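You operate a simulated robot arm through the tools that you are given. There is no shell and no other tool.

Carry out the task below with a simulated robot arm. There is one attempt and no reset: what you move stays moved.

JOB
Draw a cup of whey from vat 3 and swing it to SINK.
Fine: wind the cup UP before swinging; leave the teal switch, the grey button and the ribbed cups.
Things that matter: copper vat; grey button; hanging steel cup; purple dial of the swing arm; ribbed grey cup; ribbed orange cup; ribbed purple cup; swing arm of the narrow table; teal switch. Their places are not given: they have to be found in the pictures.

Only the result counts: the job must be done as asked and must still hold three seconds after the hand-in. Knocking over, shifting, dropping, spilling or breaking anything else fails it.

ROBOT AND FRAMES
A 7-joint arm with a two-finger parallel gripper, fixed in place. Base frame: the origin is at the foot of the arm, x ahead of it, y to its left, z up. Lengths are in cm, angles in rad, forces in N, time in s.
With the tool pointing down near the work surface it reaches from about 44 to 92 cm from the base axis. Its first joint turns from -2.496 to 2.496 rad. Payload 3 kg.
The TCP is the grasp point between the finger pads, 3 cm short of the fingertips. In the tool frame z runs along the fingers and y along their closing line. Largest opening 9.4 cm; finger width 2.8, thickness 1; the body of the gripper, 5 by 9.6 cm, starts 5.5 cm behind the TCP.
Orientation is that of the tool frame in the base frame, as [roll, pitch, yaw] about the fixed x, y, z axes, in that order (R = Rz(yaw) Ry(pitch) Rx(roll)). With the fingers straight down and closing along the base's y, the tool's x points along the base's -x, its y along +y and its z along -z.

CONTROLS
- The arm moves only by the tool step_arm. Its argument "moves" is a list of rows, each a list of 2 entries, a list of its own where there are three numbers: the shift along the tool's x, y, z in cm, then the turn, a rotation vector about the tool's x, y, z in rad. In form: [[[dx, dy, dz], [rx, ry, rz]], ...]. A call has 1 to 20 rows; each row is the pose to reach, as a shift and turn from the pose commanded when the call began, along the tool's axes at that moment. "grip" is the gripper command, from -1 (fully open) to 1 (shut), values between in proportion, set as the call begins (left out, the last holds). A row lasts 0.2 s, in which the tool goes at most 5 cm and 0.15 rad; a call with a longer step from one row to the next is refused whole, and so is a gripper value outside its range. Where a pose cannot be reached the arm comes as near as it can. A force on the tool above 50 N (or 10 N above the force at the start of the call, whichever is more), or a blocked arm, ends the call early, and 0.2 s more pass. The fingers move at their own pace (about 7.2 cm/s each) and stop on an object; they squeeze with about 24 N. The grip force told is the motor's: it shows also when the fingers shut on nothing. Time passes only in rows, and 0.2 s behind the last, so rows that repeat a pose let the fingers close. The reply holds the time, the measured pose of the TCP, the force on the tool along the base axes, the opening and the grip force, in the units named above and with some noise, with the torque about the TCP (base axes, N m) and any sound that the robot's microphone picked up.
- Cameras (640 x 400 px; columns grow to the right, rows downward): "scene" is fixed at [21.47, -50.88, 171.12]; the picture's right is [1.00, -0.10, 0.00], its down [-0.07, -0.70, -0.71] and it looks along [0.07, 0.70, -0.71] (base axes); focal length 332 px, centre (320, 200). "wrist" rides on the gripper at [7.6, 1.4, -10.3] in the tool frame; the picture's right is [-0.18, 0.98, 0.00], its down [-0.75, -0.14, -0.64] and it looks along [-0.63, -0.12, 0.77] (tool axes); focal length 243 px, centre (320, 200).
- grab_frame(camera): a new picture of that camera. The clock stands still meanwhile.
- point_at(camera, pixels): for up to 12 pixels [column, row] of the newest picture of that camera ("zoom" is the newest enlarged one), the place [x, y, z] in the base frame of the surface seen there, good to about 0.2 cm, but the place of the scene camera against the robot may be out by one fixed shift of up to 2.5 cm in any direction. The clock stands still meanwhile.
- close_up(camera, box): a new picture of the part [left, top, right, bottom] of that camera's present view, enlarged. The clock stands still meanwhile.
- sign_off(): hands the job in; it is judged then, once.

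Open the gripper and draw the arm clear of the work before you hand the job in, unless the task says otherwise.

The tools are called after "Call:" as name(argument=value, ...) on one line, values as JSON. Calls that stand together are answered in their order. step_arm: Moves the arm, as the interface text tells. Its arguments: {"type":"object","properties":{"moves":{"type":"array","items":{"type":"array"}},"grip":{"type":"number"}},"required":["moves"]} The other tools are called the same way: grab_frame (camera) takes a picture; point_at (camera, pixels) gives the place of the surface under pixels of a picture; close_up (camera, box) takes an enlarged picture of a part of a camera's view; sign_off () hands the job in.

At the start:

```text
t: 0.0
position: [53.01, 14.53, 125.96]
orientation: [3.141, -0.002, -3.141]
force: [-0.7, 0.3, 1.3]
torque: [-0.01, -0.03, 0.02]
width: 9.41
finger_force: 0.0
```

scene: 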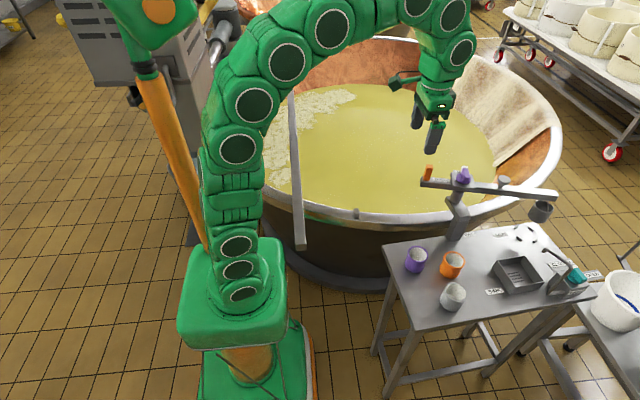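
wrist: 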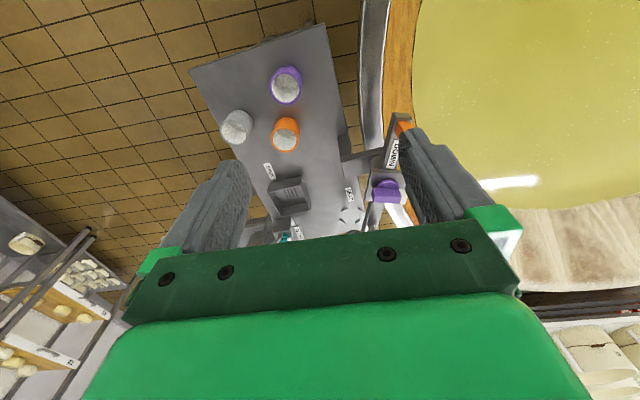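

The scene picture shows a narrow table with a swing arm around (490,185), a purple dial near (462,175), and a hanging cup near (540,210). I'll take enlarged pictures of this area to read the labels.

Call:
close_up(camera="scene", box=[400, 140, 600, 265])

Call:
close_up(camera="scene", box=[380, 220, 620, 370])

Call:
close_up(camera="wrist", box=[200, 50, 440, 250])

```text
3.20 times, centred on (500, 202) of scene
```

zoom: 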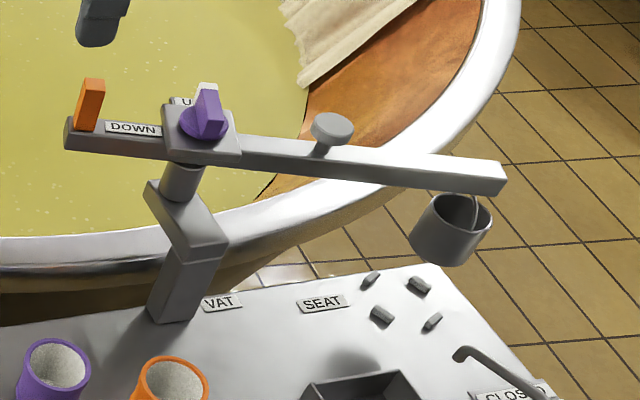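

```text
2.67 times, centred on (500, 295) of scene
```

zoom: 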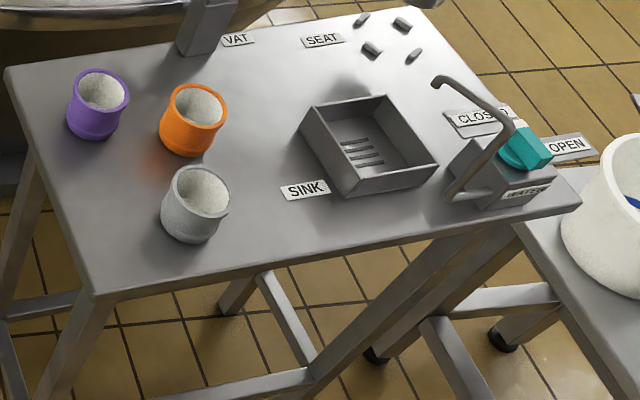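

```text
2.00 times, centred on (320, 150) of wrist
```

zoom: 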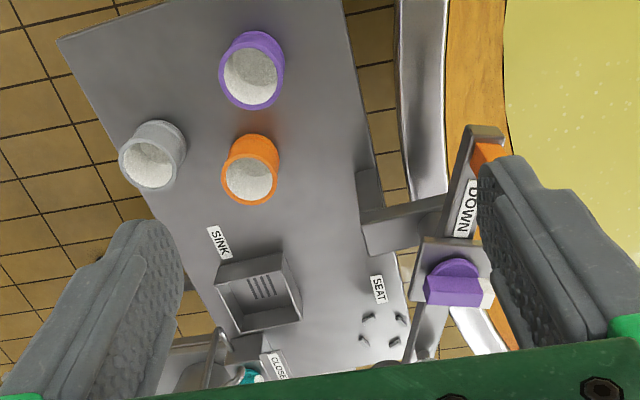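

The close-ups show the orange handle at the tail, the purple dial on the hub with DOWN and UP, a grey button on the beam and the cup over SEAT. I'll measure these places with both cameras.

Call:
grab_frame(camera="scene")

Call:
grab_frame(camera="wrist")

Call:
close_up(camera="scene", box=[400, 140, 600, 265])

Call:
point_at(camera="zoom", pixels=[[92, 84], [85, 125], [208, 95], [200, 135], [235, 145], [333, 122], [495, 180], [490, 168], [455, 215], [455, 260], [68, 125], [222, 303]])

Call:
point_at(camera="scene", pixels=[[499, 235], [493, 292], [517, 275], [415, 260], [453, 264], [453, 297], [575, 275], [350, 130], [350, 215], [525, 235], [500, 160], [404, 300]])

Call:
point_at(camera="wrist", pixels=[[390, 118], [404, 125], [393, 158], [385, 190], [374, 188], [388, 197], [286, 84], [285, 133], [236, 127], [350, 195], [269, 170], [292, 194]])

```text
taken
```

scene: 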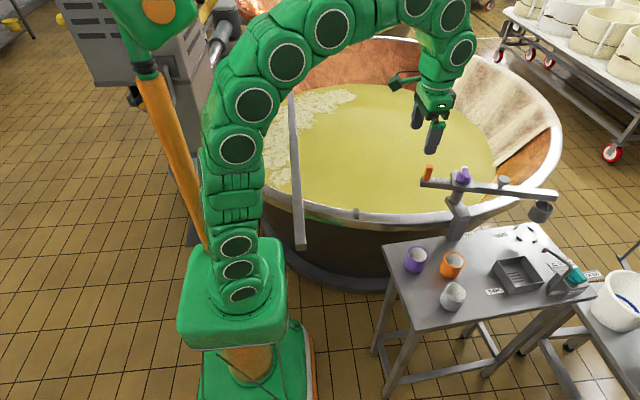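

```text
taken
```

wrist: 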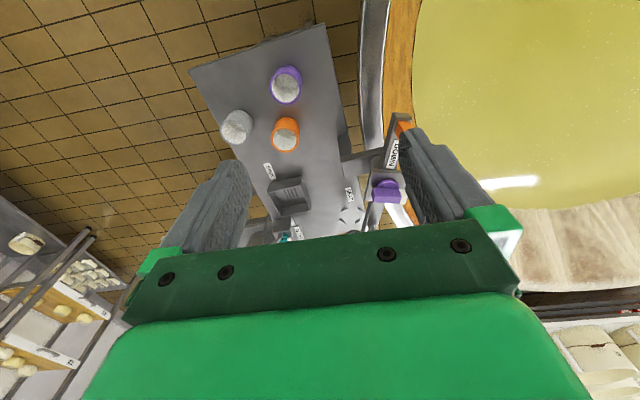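

```text
3.20 times, centred on (500, 202) of scene
```

zoom: 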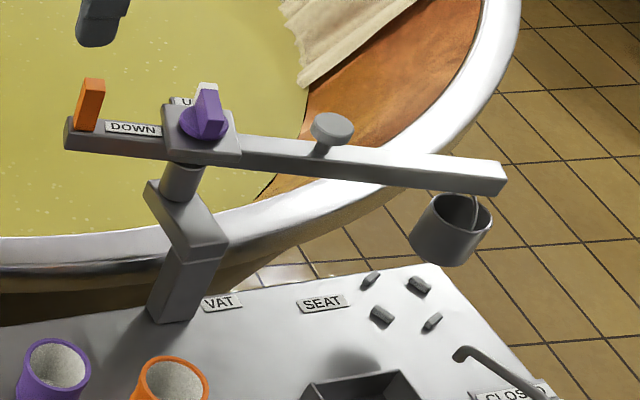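

```text
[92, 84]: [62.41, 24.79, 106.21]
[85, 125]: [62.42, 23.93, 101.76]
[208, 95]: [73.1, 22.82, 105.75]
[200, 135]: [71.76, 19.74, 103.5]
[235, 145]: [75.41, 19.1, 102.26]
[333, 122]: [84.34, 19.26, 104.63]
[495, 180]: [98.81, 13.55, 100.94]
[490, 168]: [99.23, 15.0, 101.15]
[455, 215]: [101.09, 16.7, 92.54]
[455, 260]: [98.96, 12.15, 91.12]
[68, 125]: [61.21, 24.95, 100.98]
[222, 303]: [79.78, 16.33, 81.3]
```

```text
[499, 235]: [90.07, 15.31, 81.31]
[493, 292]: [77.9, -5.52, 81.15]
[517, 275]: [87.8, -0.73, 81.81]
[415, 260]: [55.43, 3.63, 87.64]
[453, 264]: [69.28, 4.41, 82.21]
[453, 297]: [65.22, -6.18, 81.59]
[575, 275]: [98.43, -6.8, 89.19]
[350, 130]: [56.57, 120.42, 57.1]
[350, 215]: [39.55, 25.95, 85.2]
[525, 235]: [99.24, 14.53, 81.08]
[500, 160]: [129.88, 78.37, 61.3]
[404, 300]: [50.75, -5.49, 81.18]
```

```text
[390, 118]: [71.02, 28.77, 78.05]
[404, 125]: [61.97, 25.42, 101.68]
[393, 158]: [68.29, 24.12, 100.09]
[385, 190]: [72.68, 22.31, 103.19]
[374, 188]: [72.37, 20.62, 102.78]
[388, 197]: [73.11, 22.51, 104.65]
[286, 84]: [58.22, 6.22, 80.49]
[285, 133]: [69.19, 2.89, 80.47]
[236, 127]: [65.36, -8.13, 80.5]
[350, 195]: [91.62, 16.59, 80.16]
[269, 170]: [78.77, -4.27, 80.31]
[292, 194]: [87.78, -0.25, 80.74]
```

The cup hangs over SEAT at about (99,14.5) and the hub is near (72.5,21.5) with its top at z≈103. I'll move the hand up beside the hub, well above the orange handle (top z≈106), to see the dial more closely.

Call:
step_arm(moves=[[[-1.2, 2.5, 1.0], [0, 0, 0]], [[-2.5, 5, 2.0], [0, 0, 0]], [[-3.7, 7.5, 3.5], [0, 0, 0]], [[-5, 9.8, 5], [0, 0, 0]], [[-5, 9.8, 5], [0, 0, 0]]], grip=-1)

Call:
grab_frame(camera="wrist")

Call:
grab_frame(camera="scene")

```text
t: 1.2
position: [58.05, 24.44, 120.98]
orientation: [3.141, 0.0, -3.141]
force: [-0.8, 0.1, -0.2]
torque: [-0.03, 0.01, 0.02]
width: 9.4
finger_force: 0.0
```

```text
taken
```

wrist: 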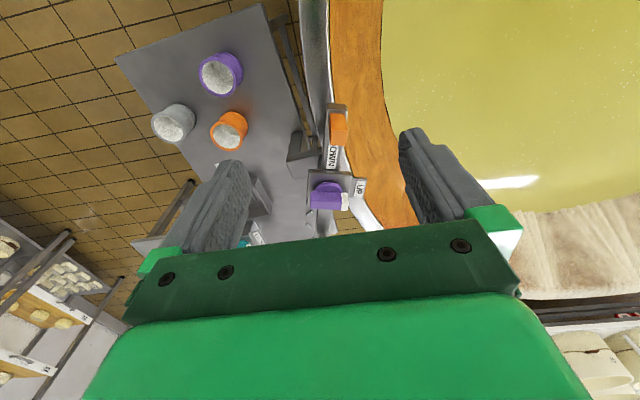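

```text
taken
```

scene: 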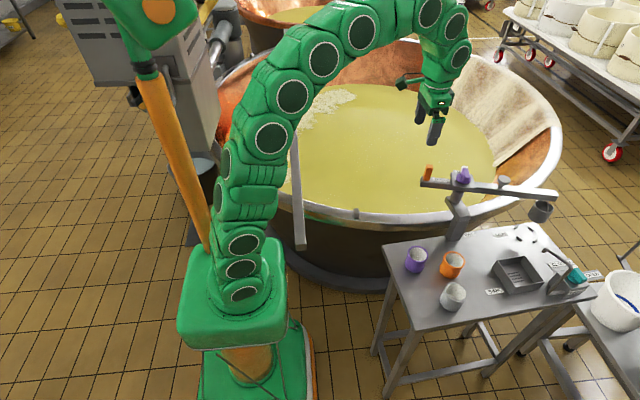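

The dial is now at wrist pixel (328,195) and the handle at (338,128), both between the fingers. I'll enlarge this part and measure it.

Call:
close_up(camera="wrist", box=[260, 90, 420, 240])

```text
2.67 times, centred on (340, 165) of wrist
```

zoom: 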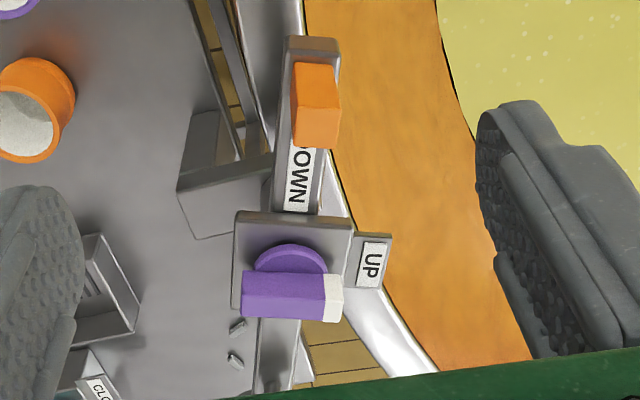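

The white pointer of the dial faces UP, on the vat side, and DOWN is 90° around towards the orange handle. I'll measure the dial ridge, handle and plate.

Call:
point_at(camera="zoom", pixels=[[317, 85], [298, 70], [335, 75], [318, 130], [335, 295], [245, 293], [330, 312], [325, 275], [290, 260], [240, 230], [345, 235], [300, 46]])

Call:
point_at(camera="zoom", pixels=[[250, 282], [285, 283], [316, 284], [243, 300], [285, 312], [372, 262], [210, 205], [290, 340], [340, 130], [293, 130], [298, 180], [180, 185]])

```text
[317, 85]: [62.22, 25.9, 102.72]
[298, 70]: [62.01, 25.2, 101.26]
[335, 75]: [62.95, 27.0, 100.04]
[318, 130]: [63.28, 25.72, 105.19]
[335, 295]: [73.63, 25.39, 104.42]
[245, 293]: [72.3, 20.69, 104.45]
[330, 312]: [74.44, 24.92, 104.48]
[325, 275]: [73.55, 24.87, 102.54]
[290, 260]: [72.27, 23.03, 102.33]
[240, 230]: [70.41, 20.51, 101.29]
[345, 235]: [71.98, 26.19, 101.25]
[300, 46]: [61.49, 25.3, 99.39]
```

```text
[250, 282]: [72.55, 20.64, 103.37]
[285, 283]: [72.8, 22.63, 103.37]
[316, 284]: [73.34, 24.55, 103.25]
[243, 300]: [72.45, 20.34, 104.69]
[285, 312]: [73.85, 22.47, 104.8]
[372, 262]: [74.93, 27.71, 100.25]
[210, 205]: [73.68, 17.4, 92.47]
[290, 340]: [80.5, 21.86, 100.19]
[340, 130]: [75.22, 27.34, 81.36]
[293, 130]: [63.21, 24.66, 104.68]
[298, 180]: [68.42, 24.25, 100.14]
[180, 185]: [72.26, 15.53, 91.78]
```

I'll take a tighter close-up of the hub in the scene view for stops or marks, and measure the vat rim and whey level near the hub.

Call:
close_up(camera="scene", box=[415, 160, 515, 245])

Call:
point_at(camera="scene", pixels=[[300, 205], [360, 214], [420, 217], [480, 210], [530, 190], [555, 155], [555, 120], [520, 80], [440, 190], [400, 195], [470, 160], [380, 170]])

Call:
point_at(camera="wrist", pixels=[[325, 60], [355, 60], [390, 80], [450, 100], [380, 200], [395, 195], [340, 118], [338, 138], [336, 145], [400, 20], [510, 180], [320, 30]])

```text
4.71 times, centred on (465, 202) of scene
```

zoom: 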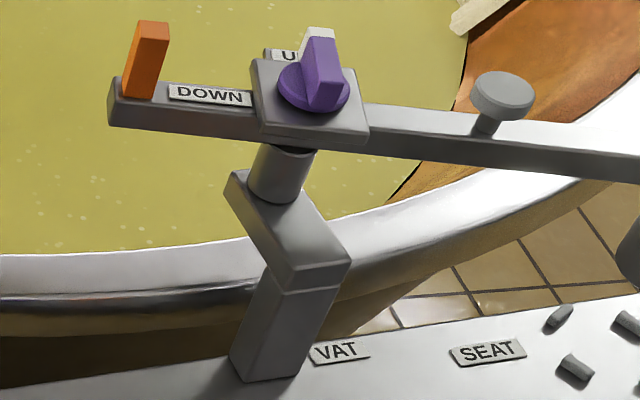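

```text
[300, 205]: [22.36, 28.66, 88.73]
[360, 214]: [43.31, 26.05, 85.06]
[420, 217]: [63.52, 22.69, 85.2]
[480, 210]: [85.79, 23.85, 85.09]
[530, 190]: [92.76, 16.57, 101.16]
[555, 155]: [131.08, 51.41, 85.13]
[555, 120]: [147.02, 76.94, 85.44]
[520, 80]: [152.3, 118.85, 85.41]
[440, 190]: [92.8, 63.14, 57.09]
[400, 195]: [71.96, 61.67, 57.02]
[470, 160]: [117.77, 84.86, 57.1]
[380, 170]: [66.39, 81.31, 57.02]
```

```text
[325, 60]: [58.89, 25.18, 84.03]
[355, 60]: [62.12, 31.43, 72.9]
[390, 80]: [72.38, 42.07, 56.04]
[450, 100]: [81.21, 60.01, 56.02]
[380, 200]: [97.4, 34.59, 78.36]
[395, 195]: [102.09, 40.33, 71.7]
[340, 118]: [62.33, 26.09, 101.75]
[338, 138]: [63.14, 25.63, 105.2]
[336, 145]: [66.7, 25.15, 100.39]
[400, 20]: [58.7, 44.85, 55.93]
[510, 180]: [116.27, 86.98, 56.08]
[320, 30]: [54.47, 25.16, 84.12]
```

The wrist view puts the handle at about (63.2,25.6) with its top at z≈105.2, and the scene camera seems off by about (+0.6,+1,-1). I'll turn the hand -16° to line up with the beam, hover above the handle and check.

Call:
step_arm(moves=[[[-1.3, 0.3, 2.0], [0, 0, 0.07]], [[-2.6, 0.6, 4.0], [0, 0, 0.14]], [[-3.9, 0.9, 6.0], [0, 0, 0.21]], [[-5.15, 1.16, 8.0], [0, 0, 0.28]], [[-5.15, 1.16, 8.5], [0, 0, 0.28]], [[-5.15, 1.16, 8.5], [0, 0, 0.28]]], grip=-0.2)

Call:
grab_frame(camera="wrist")

Call:
close_up(camera="wrist", box=[240, 120, 400, 240])

```text
t: 2.6
position: [63.15, 25.41, 112.46]
orientation: [-3.139, 0.001, 2.861]
force: [-1.2, -0.7, 0.2]
torque: [-0.03, -0.01, 0.03]
width: 5.66
finger_force: 0.0
```

```text
taken
```

wrist: 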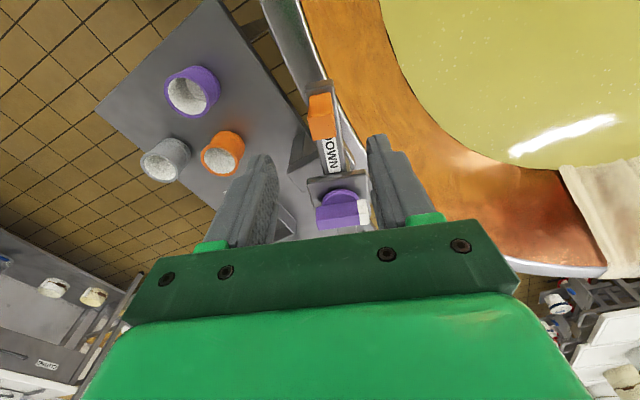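

```text
3.33 times, centred on (320, 180) of wrist
```

zoom: 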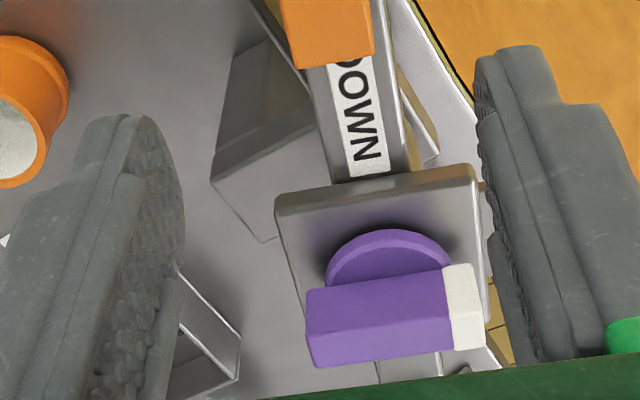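

The dial and handle are both clear in this view. I'll measure the handle edges, the dial ridge ends and the plate corners precisely.

Call:
point_at(camera="zoom", pixels=[[310, 292], [316, 362], [478, 268], [482, 346], [445, 310], [387, 235], [385, 325], [282, 205], [470, 170], [340, 100], [400, 100], [300, 330]])

Call:
point_at(camera="wrist", pixels=[[310, 97], [331, 95], [312, 118], [333, 118], [314, 137], [334, 135], [322, 128], [320, 105], [312, 110], [332, 108], [324, 137], [310, 88]])

```text
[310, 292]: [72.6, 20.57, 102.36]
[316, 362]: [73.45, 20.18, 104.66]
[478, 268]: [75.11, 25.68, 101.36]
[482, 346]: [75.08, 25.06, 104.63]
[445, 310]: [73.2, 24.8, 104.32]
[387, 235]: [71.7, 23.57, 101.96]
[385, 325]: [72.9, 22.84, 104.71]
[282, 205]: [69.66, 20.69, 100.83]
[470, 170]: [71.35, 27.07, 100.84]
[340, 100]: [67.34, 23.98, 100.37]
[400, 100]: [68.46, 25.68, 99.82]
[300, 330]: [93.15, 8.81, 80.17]
```

```text
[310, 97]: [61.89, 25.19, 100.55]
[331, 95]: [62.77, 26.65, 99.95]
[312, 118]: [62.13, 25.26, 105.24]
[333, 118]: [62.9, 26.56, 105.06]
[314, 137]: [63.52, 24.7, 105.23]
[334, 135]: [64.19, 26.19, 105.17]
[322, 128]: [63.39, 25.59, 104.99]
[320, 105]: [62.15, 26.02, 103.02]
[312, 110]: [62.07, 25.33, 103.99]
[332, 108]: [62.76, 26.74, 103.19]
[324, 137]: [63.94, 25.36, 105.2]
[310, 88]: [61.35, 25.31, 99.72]
```

The handle top is centred at about (63.2,25.7), 1.6 cm square, and the dial centre is about (73.7,22.85). I'll lower the hand so that the fingertips straddle the handle, staying above the beam top (z≈100.2).

Call:
step_arm(moves=[[[0.04, 0.15, 2.5], [0, 0, 0]], [[0.08, 0.29, 5.0], [0, 0, 0]], [[0.08, 0.29, 7.0], [0, 0, 0]], [[0.08, 0.29, 8.4], [0, 0, 0]], [[0.08, 0.29, 8.4], [0, 0, 0]]])

Call:
grab_frame(camera="wrist")

Call:
close_up(camera="scene", box=[390, 120, 550, 220])

```text
t: 3.8
position: [63.09, 25.74, 104.15]
orientation: [3.141, -0.001, 2.861]
force: [0.3, -0.1, 0.0]
torque: [-0.02, 0.02, 0.01]
width: 5.63
finger_force: 0.0
```

```text
taken
```

wrist: 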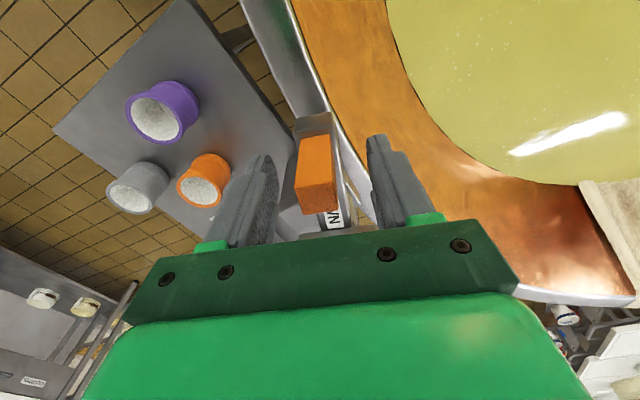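

```text
4.00 times, centred on (470, 170) of scene
```

zoom: 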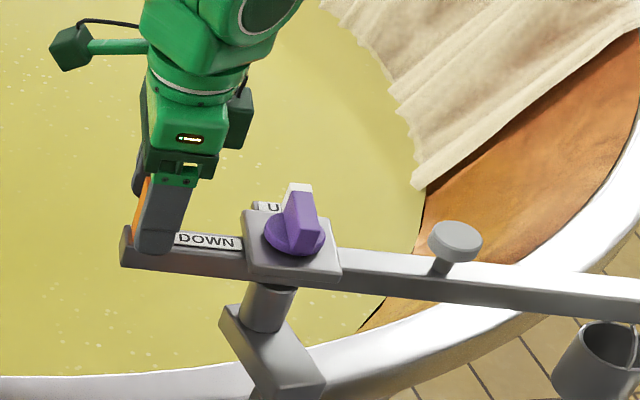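

The handle sits between the fingers at wrist pixel (316,172). I'll close the grip on it.

Call:
step_arm(moves=[[[0, 0, 0], [0, 0, 0]], [[0, 0, 0], [0, 0, 0]], [[0, 0, 0], [0, 0, 0]], [[0, 0, 0], [0, 0, 0]]], grip=1)

```text
t: 4.8
position: [63.25, 25.74, 104.09]
orientation: [3.142, 0.001, 2.862]
force: [-2.6, -0.9, -1.9]
torque: [0.15, 0.21, 0.15]
width: 2.07
finger_force: 45.2
```

The fingers hold the handle (opening 2.07 cm). I'll make a small counter-clockwise test swing of 0.15 rad about the hub and watch the forces.

Call:
step_arm(moves=[[[-0.013, -0.542, 0], [0, 0, -0.05]], [[-0.054, -1.082, 0], [0, 0, -0.1]], [[-0.122, -1.62, 0], [0, 0, -0.15]], [[-0.122, -1.62, 0], [0, 0, -0.15]]])

Call:
grab_frame(camera="scene")

```text
t: 5.8
position: [62.84, 24.16, 104.16]
orientation: [3.141, 0.0, 3.012]
force: [5.2, 1.9, 10.8]
torque: [-0.06, -0.84, 0.32]
width: 2.08
finger_force: 45.0
```

```text
taken
```

scene: 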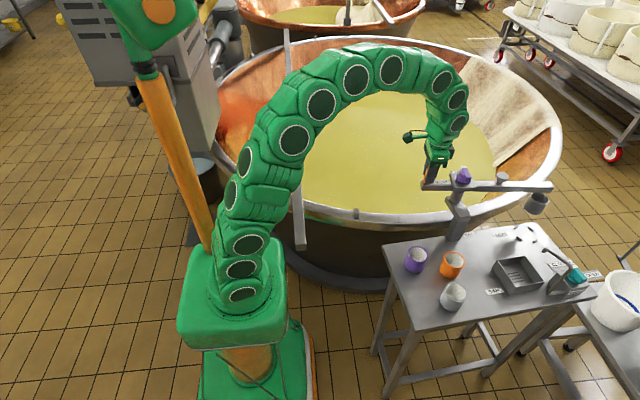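

The beam turned with the handle and the forces are low, with the scene view showing the cup end moving. I'll continue the arc about 0.96 rad further, with slightly less radius to ease the radial load.

Call:
step_arm(moves=[[[-0.177, -1.287, 0], [0, 0, -0.12]], [[-0.409, -2.555, 0], [0, 0, -0.24]], [[-0.789, -3.787, 0], [0, 0, -0.36]], [[-1.315, -4.964, 0], [0, 0, -0.48]], [[-1.978, -6.069, 0], [0, 0, -0.6]], [[-2.768, -7.088, 0], [0, 0, -0.72]], [[-3.674, -8.004, 0], [0, 0, -0.84]], [[-4.685, -8.806, 0], [0, 0, -0.96]], [[-4.685, -8.806, 0], [0, 0, -0.96]]])

Call:
grab_frame(camera="scene")

```text
t: 7.8
position: [66.31, 14.83, 104.22]
orientation: [3.141, 0.0, -2.311]
force: [-7.8, -10.4, 24.9]
torque: [-0.19, 0.31, 0.05]
width: 2.08
finger_force: 45.1
```

```text
taken
```

scene: 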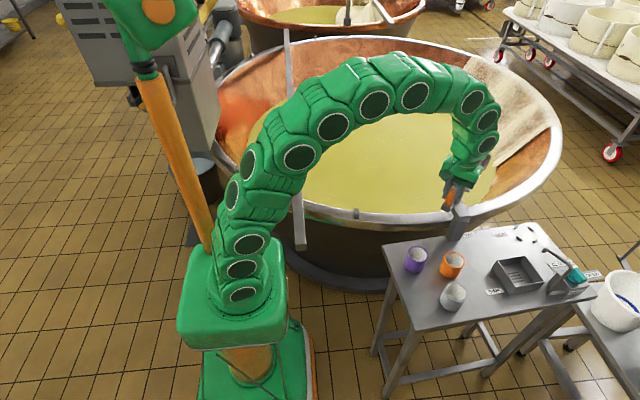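

The handle is at (66.3,14.8), so the beam stands at about 47°. The upward force of 25 N is a bit high, so I'll ease z by 0.2 cm and the radius outward by 0.1 cm while continuing another 0.6 rad.

Call:
step_arm(moves=[[[0.021, -1.317, -0.1], [0, 0, -0.12]], [[-0.216, -2.615, -0.2], [0, 0, -0.24]], [[-0.605, -3.875, -0.2], [0, 0, -0.36]], [[-1.143, -5.08, -0.2], [0, 0, -0.48]], [[-1.822, -6.211, -0.2], [0, 0, -0.6]], [[-1.822, -6.211, -0.2], [0, 0, -0.6]]])

Call:
grab_frame(camera="scene")

Call:
grab_frame(camera="wrist")

```text
t: 9.2
position: [72.13, 11.96, 104.08]
orientation: [3.139, -0.001, -1.711]
force: [1.5, 6.2, -33.7]
torque: [-0.63, -0.89, 0.15]
width: 2.07
finger_force: 45.3
```

```text
taken
```

scene: 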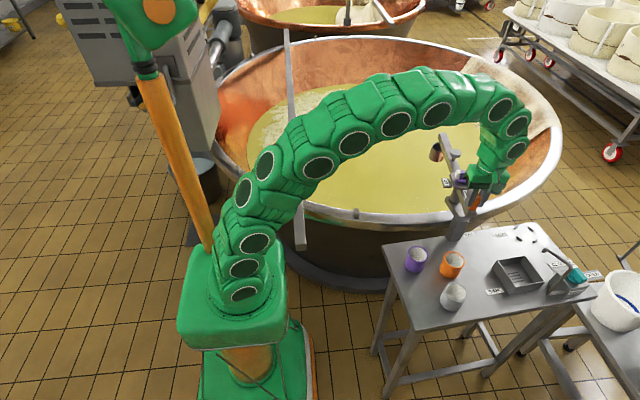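

```text
taken
```

wrist: 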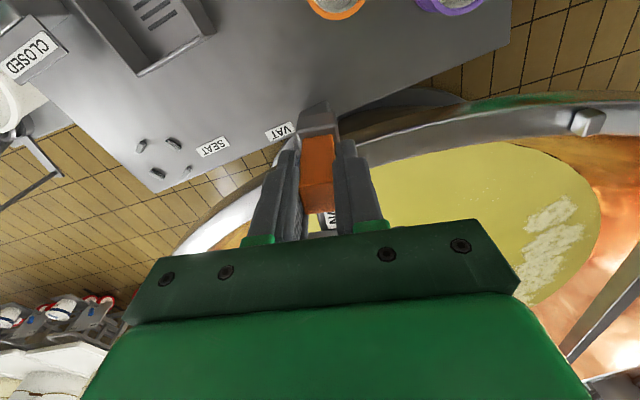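

The beam is at about 82°, with the cup over the whey at scene pixel (436,153). I'll go 0.18 rad further to about 92°, lowering 0.1 cm to relieve the -34 N vertical load.

Call:
step_arm(moves=[[[0, 0, 0.1], [0, 0, 0]], [[-0.045, -0.989, 0.12], [0, 0, -0.09]], [[-0.178, -1.969, 0.12], [0, 0, -0.18]], [[-0.178, -1.969, 0.12], [0, 0, -0.18]]])

Call:
close_up(camera="scene", box=[380, 100, 560, 250])

```text
t: 10.2
position: [74.29, 11.88, 104.21]
orientation: [-3.14, 0.0, -1.532]
force: [3.6, 4.1, -18.1]
torque: [-0.27, -0.23, -0.14]
width: 2.08
finger_force: 45.2
```

```text
2.67 times, centred on (470, 175) of scene
```

zoom: 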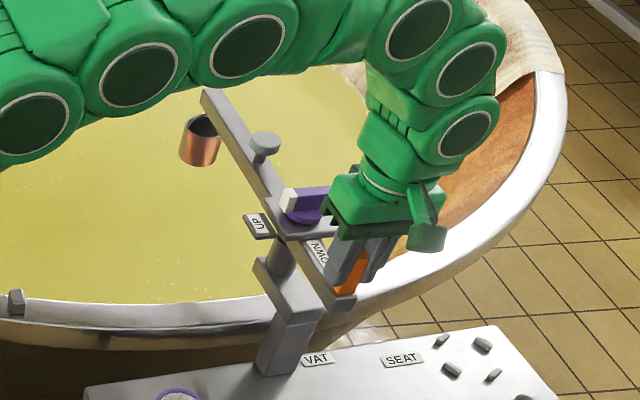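

The beam is at about 93° with the cup hanging over the whey at zoom pixel (200,140). I'll let go of the handle and lift straight up.

Call:
step_arm(moves=[[[0, 0, 0], [0, 0, 0]], [[0, 0, 0], [0, 0, 0]], [[0, 0, 0], [0, 0, 0]], [[0, 0, -2], [0, 0, 0]], [[0, 0, -5], [0, 0, 0]], [[0, 0, -9], [0, 0, 0]], [[0, 0, -9], [0, 0, 0]]], grip=-0.2)

Call:
grab_frame(camera="wrist")

Call:
close_up(camera="scene", box=[380, 100, 560, 250])

```text
t: 11.8
position: [74.1, 11.98, 113.18]
orientation: [3.141, 0.0, -1.533]
force: [0.5, 0.7, -0.6]
torque: [0.02, 0.04, 0.04]
width: 5.64
finger_force: 0.1
```

```text
taken
```

wrist: 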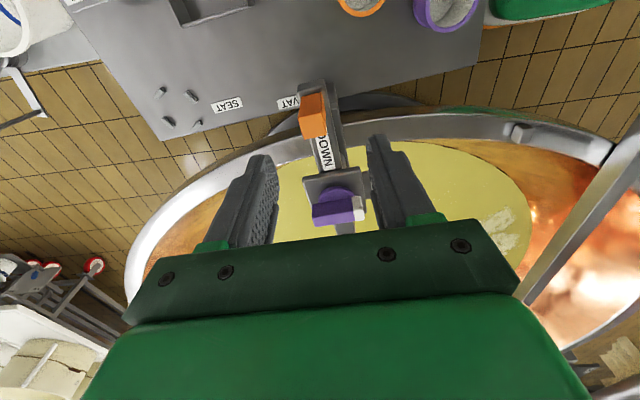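

```text
2.67 times, centred on (470, 175) of scene
```

zoom: 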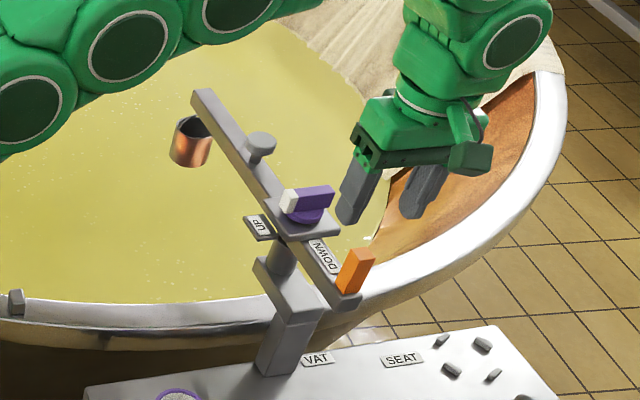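

The handle is released. I'll measure the handle and dial places from the wrist view to get the beam's angle.

Call:
close_up(camera="wrist", box=[240, 80, 400, 240])

Call:
point_at(camera="wrist", pixels=[[304, 118], [325, 112], [307, 136], [327, 131], [314, 206], [316, 225], [362, 199], [364, 219], [340, 213], [306, 182], [361, 170], [300, 98]])

```text
2.50 times, centred on (320, 160) of wrist
```

zoom: 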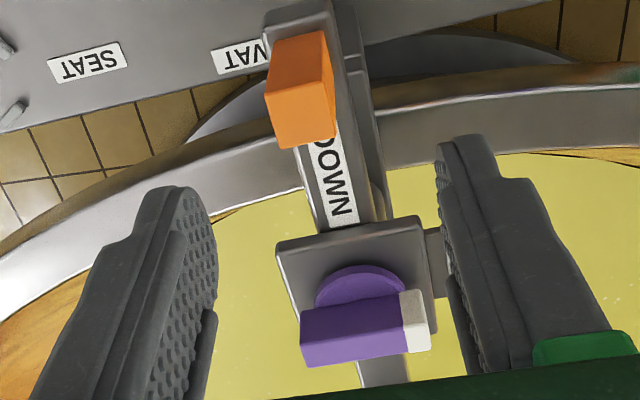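

```text
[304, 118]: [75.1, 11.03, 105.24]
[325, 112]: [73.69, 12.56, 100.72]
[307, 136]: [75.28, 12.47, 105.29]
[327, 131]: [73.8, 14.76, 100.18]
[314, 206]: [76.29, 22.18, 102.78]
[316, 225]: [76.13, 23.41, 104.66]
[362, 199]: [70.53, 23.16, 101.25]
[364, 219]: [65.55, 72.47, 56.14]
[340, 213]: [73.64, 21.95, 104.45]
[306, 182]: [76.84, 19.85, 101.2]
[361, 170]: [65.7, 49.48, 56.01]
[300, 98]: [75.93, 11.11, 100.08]
```

The dial centre is at about (73.7,22.75), the ridge lies along base x, and the beam is at about 93°. I'll move over the dial at the same height while turning the hand back 1.546 rad so the fingers close across the ridge.

Call:
step_arm(moves=[[[-0.98, 0, 0], [0, 0, 0.1405]], [[-1.97, 0, 0], [0, 0, 0.281]], [[-2.95, 0, 0], [0, 0, 0.4215]], [[-3.93, 0, 0], [0, 0, 0.562]], [[-4.91, 0, 0], [0, 0, 0.7025]], [[-5.9, 0, 0], [0, 0, 0.843]], [[-6.88, 0, 0], [0, 0, 0.9835]], [[-7.86, 0, 0], [0, 0, 1.124]], [[-8.85, 0, 0], [0, 0, 1.2645]], [[-9.83, 0, 0], [0, 0, 1.405]], [[-10.81, 0, 0], [0, 0, 1.546]], [[-10.81, 0, 0], [0, 0, 1.546]]])

Call:
grab_frame(camera="wrist")

Call:
close_up(camera="wrist", box=[240, 80, 400, 240])

```text
t: 14.4
position: [73.74, 22.83, 113.25]
orientation: [-3.142, 0.001, -3.079]
force: [0.0, 0.6, -0.3]
torque: [0.0, 0.0, -0.01]
width: 5.64
finger_force: 0.0
```

```text
taken
```

wrist: 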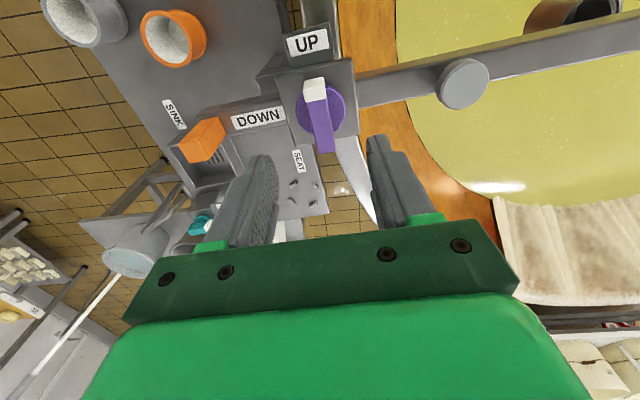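

```text
2.50 times, centred on (320, 160) of wrist
```

zoom: 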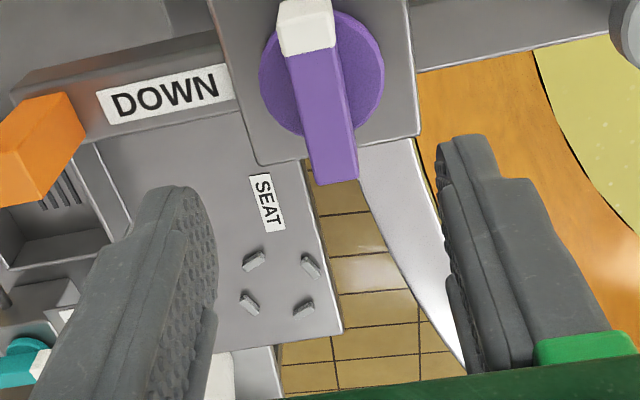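

The fingers are now over the dial with the ridge between them. I'll measure the ridge and disc edges to centre the grasp.

Call:
point_at(camera="zoom", pixels=[[282, 10], [330, 10], [287, 52], [333, 48], [290, 65], [338, 55], [313, 182], [355, 175], [262, 90], [381, 80], [320, 120], [306, 130]])

Call:
point_at(camera="wrist", pixels=[[303, 84], [323, 82], [306, 99], [326, 98], [318, 152], [332, 150], [300, 110], [340, 110], [190, 140], [205, 160], [222, 130], [445, 75]])

```text
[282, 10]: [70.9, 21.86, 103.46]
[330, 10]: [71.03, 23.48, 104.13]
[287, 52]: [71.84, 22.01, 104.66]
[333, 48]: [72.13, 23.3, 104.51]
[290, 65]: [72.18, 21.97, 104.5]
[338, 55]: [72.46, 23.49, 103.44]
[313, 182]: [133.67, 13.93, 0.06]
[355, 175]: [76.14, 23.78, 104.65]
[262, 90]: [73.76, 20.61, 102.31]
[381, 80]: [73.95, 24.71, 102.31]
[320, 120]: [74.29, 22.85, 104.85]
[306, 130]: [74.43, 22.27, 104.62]
```

```text
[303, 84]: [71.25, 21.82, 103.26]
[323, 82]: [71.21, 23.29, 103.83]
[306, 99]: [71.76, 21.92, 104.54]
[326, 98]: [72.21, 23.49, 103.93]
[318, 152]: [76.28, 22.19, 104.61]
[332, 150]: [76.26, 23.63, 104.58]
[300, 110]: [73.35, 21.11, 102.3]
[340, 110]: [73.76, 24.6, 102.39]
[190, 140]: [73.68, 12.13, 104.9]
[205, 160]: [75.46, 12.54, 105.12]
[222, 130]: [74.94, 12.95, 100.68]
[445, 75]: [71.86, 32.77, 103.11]
```

The disc centre is about (73.7,22.75) at z 102.3 with the ridge top at 104.65. I'll lower to TCP z≈105.75 (tips about 0.45 cm above the disc) and close on the ridge.

Call:
step_arm(moves=[[[0, -0.05, 2.5], [0, 0, 0]], [[0, -0.05, 5], [0, 0, 0]], [[0, -0.05, 6.6], [0, 0, 0]], [[0, -0.05, 7.5], [0, 0, 0]], [[0, -0.05, 7.5], [0, 0, 0]]])

Call:
step_arm(moves=[[[0, 0, 0], [0, 0, 0]], [[0, 0, 0], [0, 0, 0]], [[0, 0, 0], [0, 0, 0]], [[0, 0, 0], [0, 0, 0]]], grip=1)

Call:
grab_frame(camera="wrist")

Call:
close_up(camera="scene", box=[380, 100, 560, 250])

```text
t: 15.6
position: [73.8, 22.61, 105.6]
orientation: [-3.141, -0.002, -3.078]
force: [0.0, 0.7, 0.1]
torque: [0.03, 0.0, -0.01]
width: 5.64
finger_force: 0.0
```

```text
t: 16.6
position: [73.68, 22.67, 105.78]
orientation: [-3.141, 0.001, -3.077]
force: [1.7, 21.5, -1.6]
torque: [0.46, -0.42, 0.02]
width: 1.59
finger_force: 44.4
```

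```text
taken
```

wrist: 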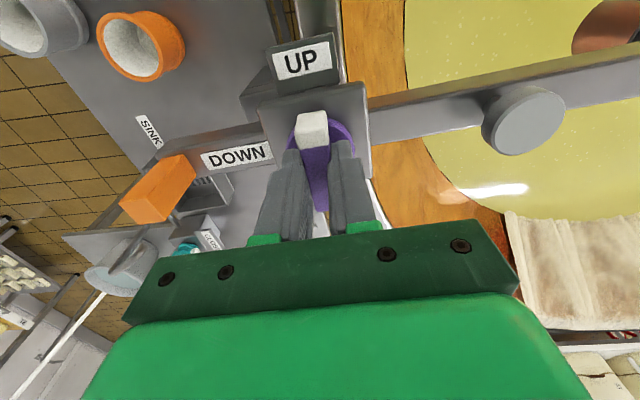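

```text
2.67 times, centred on (470, 175) of scene
```

zoom: 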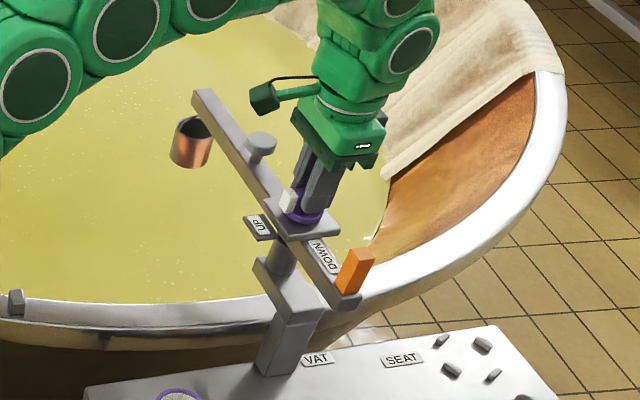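

The fingers hold the dial ridge (1.59 cm), with a side force of 21.5 N that I'll ease by 0.07 cm. Now I turn the dial counter-clockwise, from UP towards DOWN, first by 0.5 rad as a test.

Call:
step_arm(moves=[[[0, 0.07, 0], [0, 0, -0.1]], [[0, 0.07, 0], [0, 0, -0.2]], [[0, 0.07, 0], [0, 0, -0.3]], [[0, 0.07, 0], [0, 0, -0.4]], [[0, 0.07, 0], [0, 0, -0.5]], [[0, 0.07, 0], [0, 0, -0.5]]])

Call:
close_up(camera="scene", box=[380, 100, 560, 250])

```text
t: 18.0
position: [73.72, 22.91, 105.75]
orientation: [3.141, 0.0, -2.579]
force: [10.5, 29.5, -1.4]
torque: [0.64, -0.02, -2.57]
width: 3.17
finger_force: 44.7
```

```text
2.67 times, centred on (470, 175) of scene
```

zoom: 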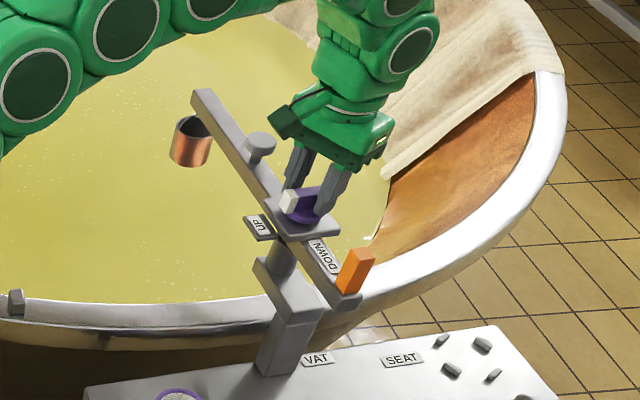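

The opening grew to 3.17 cm with a torque of -2.6 N m, and the dial's white tip still faces UP, so the fingers twisted on the ridge instead of turning it. I'll turn back to the start angle to re-seat, then check the dial.

Call:
step_arm(moves=[[[0, 0, 0], [0, 0, 0.1]], [[0, 0, 0], [0, 0, 0.2]], [[0, 0, 0], [0, 0, 0.3]], [[0, 0, 0], [0, 0, 0.4]], [[0, 0, 0], [0, 0, 0.5]], [[0, 0, 0], [0, 0, 0.5]]])

Call:
grab_frame(camera="wrist")

Call:
close_up(camera="scene", box=[420, 140, 520, 220])

```text
t: 19.4
position: [73.58, 22.87, 105.74]
orientation: [-3.141, -0.001, -3.08]
force: [-14.9, 19.1, -6.5]
torque: [0.41, -0.09, 0.11]
width: 1.57
finger_force: 44.5
```

```text
taken
```

wrist: 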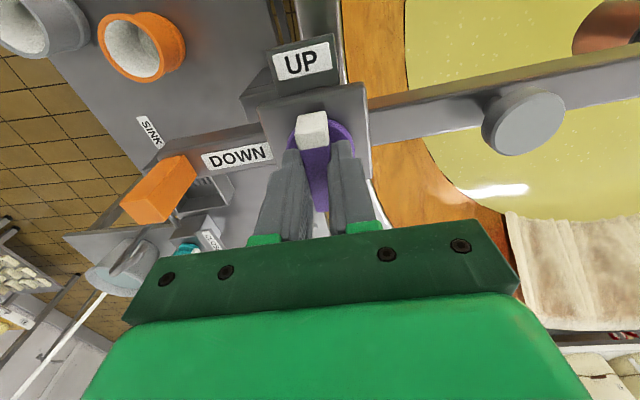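

```text
5.00 times, centred on (470, 180) of scene
```

zoom: 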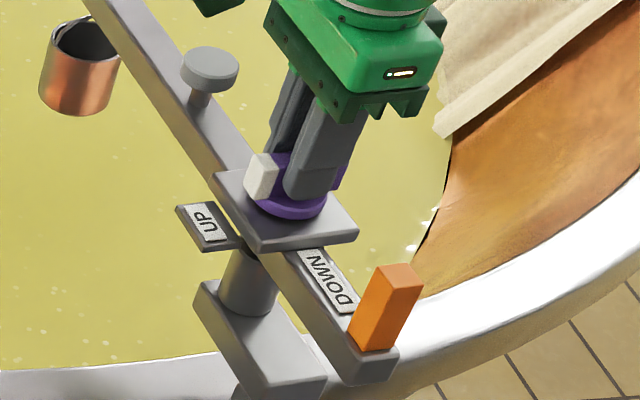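

The dial is back at UP exactly as before and held 2.6 N m counter-clockwise, so it is blocked that way. I'll make a gentle clockwise probe of 0.1 rad to see whether it is free in that direction.

Call:
step_arm(moves=[[[-0.1, -0.05, 0], [0, 0, 0.05]], [[-0.1, -0.05, 0], [0, 0, 0.1]], [[-0.1, -0.05, 0], [0, 0, 0.1]]])

Call:
close_up(camera="scene", box=[420, 140, 520, 220])

```text
t: 20.2
position: [73.64, 22.82, 105.65]
orientation: [-3.14, 0.0, 3.105]
force: [-37.7, 20.3, -6.9]
torque: [0.77, 0.74, 0.04]
width: 1.61
finger_force: 45.1
```

```text
5.00 times, centred on (470, 180) of scene
```

zoom: 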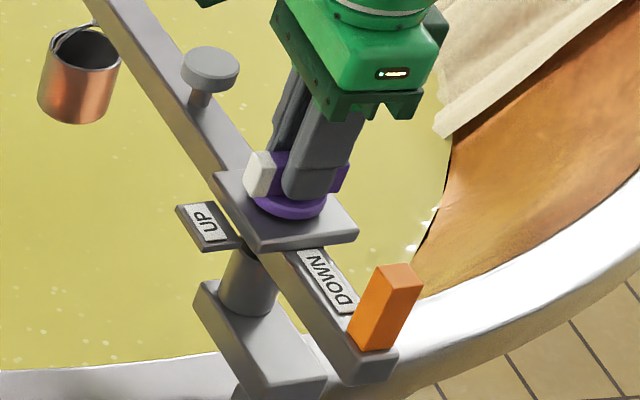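

The dial turned clockwise freely (torque 0.04, width 1.61) and the cup's bail now shows at zoom (85,30), so the cup started down: the way to DOWN is the long clockwise turn of about 270°. I'll ease the 38 N sideways load and continue clockwise 0.9 rad.

Call:
step_arm(moves=[[[0.16, 0.08, 0], [0, 0, 0]], [[0.16, 0.08, 0], [0, 0, 0.1]], [[0.16, 0.08, 0], [0, 0, 0.2]], [[0.16, 0.08, 0], [0, 0, 0.3]], [[0.16, 0.08, 0], [0, 0, 0.4]], [[0.16, 0.08, 0], [0, 0, 0.5]], [[0.16, 0.08, 0], [0, 0, 0.6]], [[0.16, 0.08, 0], [0, 0, 0.7]], [[0.16, 0.08, 0], [0, 0, 0.8]], [[0.16, 0.08, 0], [0, 0, 0.9]], [[0.16, 0.08, 0], [0, 0, 0.9]]])

Call:
close_up(camera="scene", box=[400, 120, 540, 230])

```text
t: 22.6
position: [73.76, 22.77, 105.7]
orientation: [-3.14, 0.0, 2.205]
force: [22.6, 23.7, -6.1]
torque: [-0.11, -0.99, 0.09]
width: 1.57
finger_force: 45.0
```

```text
3.64 times, centred on (470, 175) of scene
```

zoom: 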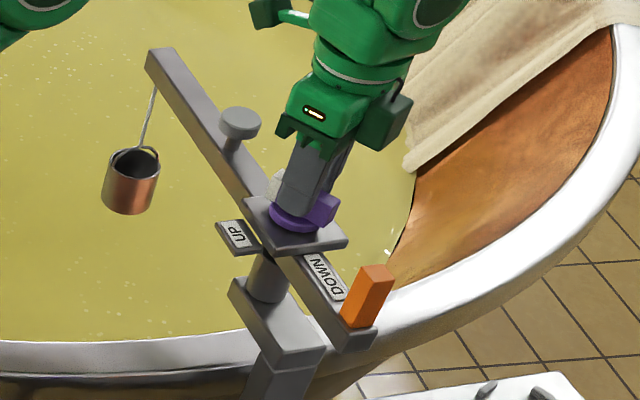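

The cup is clearly lower (zoom pixel (130,185)) on its line and the beam stayed put. I'll continue clockwise 0.6 rad more, shifting 0.12 cm along tool y to ease the side force.

Call:
step_arm(moves=[[[0.02, 0.12, 0], [0, 0, 0.1]], [[0.02, 0.12, 0], [0, 0, 0.2]], [[0.02, 0.12, 0], [0, 0, 0.3]], [[0.02, 0.12, 0], [0, 0, 0.4]], [[0.02, 0.12, 0], [0, 0, 0.5]], [[0.02, 0.12, 0], [0, 0, 0.6]], [[0.02, 0.12, 0], [0, 0, 0.6]]])

Call:
close_up(camera="scene", box=[400, 120, 540, 230])

```text
t: 24.2
position: [73.74, 22.68, 105.7]
orientation: [3.142, -0.001, 1.605]
force: [4.2, -3.7, -1.7]
torque: [0.69, -0.16, 0.04]
width: 1.6
finger_force: 44.9
```

```text
3.64 times, centred on (470, 175) of scene
```

zoom: 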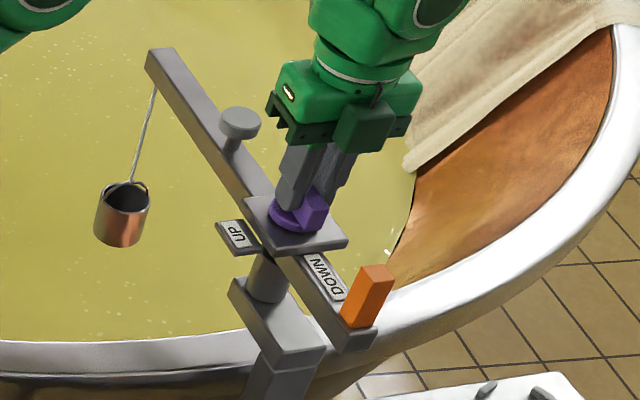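

The dial has turned 1.6 rad and the cup is about half-way down; forces are small. I'll open the fingers, lift 4 cm clear of the ridge, and check that the dial holds before regrasping flipped by half a turn.

Call:
step_arm(moves=[[[0, 0, 0], [0, 0, 0]], [[0, 0, 0], [0, 0, 0]], [[0, 0, 0], [0, 0, 0]], [[0, 0, -2], [0, 0, 0]], [[0, 0, -4], [0, 0, 0]], [[0, 0, -4], [0, 0, 0]]], grip=-0.1)

Call:
grab_frame(camera="wrist")

Call:
close_up(camera="scene", box=[400, 120, 540, 230])

```text
t: 25.6
position: [73.72, 22.96, 109.69]
orientation: [3.141, -0.001, 1.605]
force: [0.0, 0.5, -0.8]
torque: [-0.02, 0.02, 0.0]
width: 5.18
finger_force: 0.1
```

```text
taken
```

wrist: 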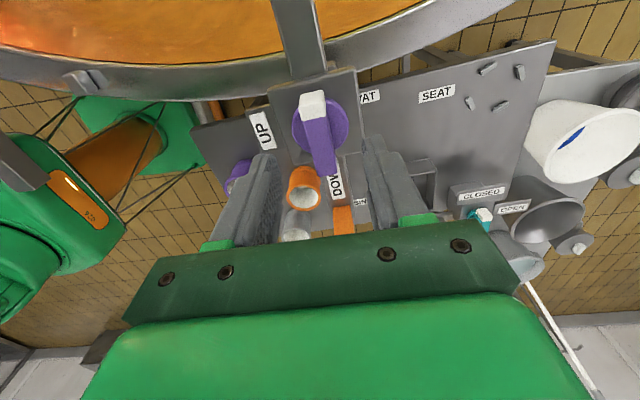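

```text
3.64 times, centred on (470, 175) of scene
```

zoom: 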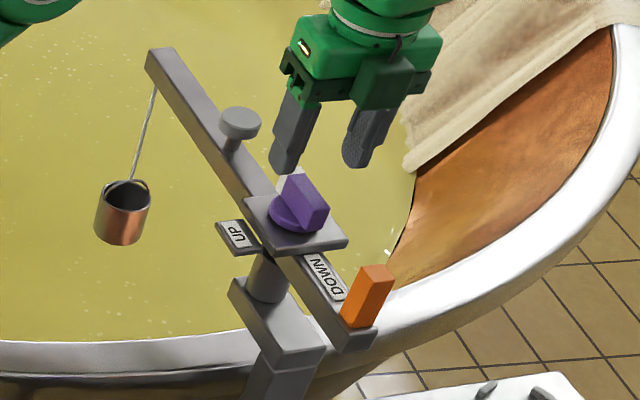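

The dial and cup hold on their own after the release. Now I turn the hand counter-clockwise in the air by 3.0 rad, most of the half turn.

Call:
step_arm(moves=[[[0, 0, 0], [0, 0, -0.15]], [[0, 0, 0], [0, 0, -0.3]], [[0, 0, 0], [0, 0, -0.45]], [[0, 0, 0], [0, 0, -0.6]], [[0, 0, 0], [0, 0, -0.75]], [[0, 0, 0], [0, 0, -0.9]], [[0, 0, 0], [0, 0, -1.05]], [[0, 0, 0], [0, 0, -1.2]], [[0, 0, 0], [0, 0, -1.35]], [[0, 0, 0], [0, 0, -1.5]], [[0, 0, 0], [0, 0, -1.65]], [[0, 0, 0], [0, 0, -1.8]], [[0, 0, 0], [0, 0, -1.95]], [[0, 0, 0], [0, 0, -2.1]], [[0, 0, 0], [0, 0, -2.25]], [[0, 0, 0], [0, 0, -2.4]], [[0, 0, 0], [0, 0, -2.55]], [[0, 0, 0], [0, 0, -2.7]], [[0, 0, 0], [0, 0, -2.85]], [[0, 0, 0], [0, 0, -3.0]]])

```text
t: 29.8
position: [73.66, 22.86, 109.72]
orientation: [-3.141, -0.002, -1.677]
force: [-0.3, -0.5, -0.7]
torque: [0.01, 0.03, 0.0]
width: 5.15
finger_force: 0.0
```

The hand is at yaw -1.677. I'll finish the flip (-0.141 rad) and lower 4 cm back around the ridge, then close.

Call:
step_arm(moves=[[[0, 0, 0], [0, 0, -0.141]], [[0, 0, 2], [0, 0, -0.141]], [[0, 0, 4], [0, 0, -0.141]], [[0, 0, 4], [0, 0, -0.141]]])

Call:
step_arm(moves=[[[0, 0, 0], [0, 0, 0]], [[0, 0, 0], [0, 0, 0]], [[0, 0, 0], [0, 0, 0]], [[0, 0, 0], [0, 0, 0]]], grip=1)

Call:
grab_frame(camera="wrist")

```text
t: 30.8
position: [73.69, 22.82, 105.69]
orientation: [3.141, -0.002, -1.536]
force: [0.5, -0.5, 0.3]
torque: [0.02, -0.01, 0.0]
width: 5.18
finger_force: 0.0
```

```text
t: 31.8
position: [73.73, 22.86, 105.62]
orientation: [-3.141, 0.0, -1.538]
force: [13.0, -4.7, -1.7]
torque: [-0.22, -0.31, 0.07]
width: 1.59
finger_force: 44.9
```

```text
taken
```

wrist: 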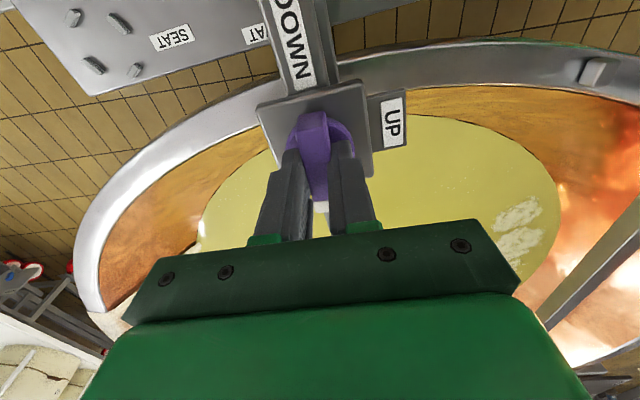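

The ridge is regrasped (1.59 cm) with small forces. I'll wind clockwise another 1.5 rad in 0.1 rad rows.

Call:
step_arm(moves=[[[0, -0.04, 0], [0, 0, 0.1]], [[0, -0.04, 0], [0, 0, 0.2]], [[0, -0.04, 0], [0, 0, 0.3]], [[0, -0.04, 0], [0, 0, 0.4]], [[0, -0.04, 0], [0, 0, 0.5]], [[0, -0.04, 0], [0, 0, 0.6]], [[0, -0.04, 0], [0, 0, 0.7]], [[0, -0.04, 0], [0, 0, 0.8]], [[0, -0.04, 0], [0, 0, 0.9]], [[0, -0.04, 0], [0, 0, 1.0]], [[0, -0.04, 0], [0, 0, 1.1]], [[0, -0.04, 0], [0, 0, 1.2]], [[0, -0.04, 0], [0, 0, 1.3]], [[0, -0.04, 0], [0, 0, 1.4]], [[0, -0.04, 0], [0, 0, 1.5]], [[0, -0.04, 0], [0, 0, 1.5]]])

Call:
close_up(camera="scene", box=[380, 110, 560, 240])

```text
t: 35.2
position: [73.71, 22.85, 105.65]
orientation: [-3.14, -0.001, -3.039]
force: [-13.7, -20.8, -17.3]
torque: [-0.33, 0.1, 0.06]
width: 1.58
finger_force: 44.9
```

```text
3.08 times, centred on (470, 175) of scene
```

zoom: 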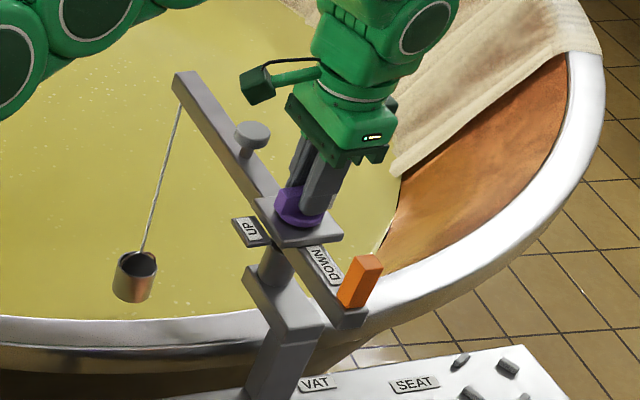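

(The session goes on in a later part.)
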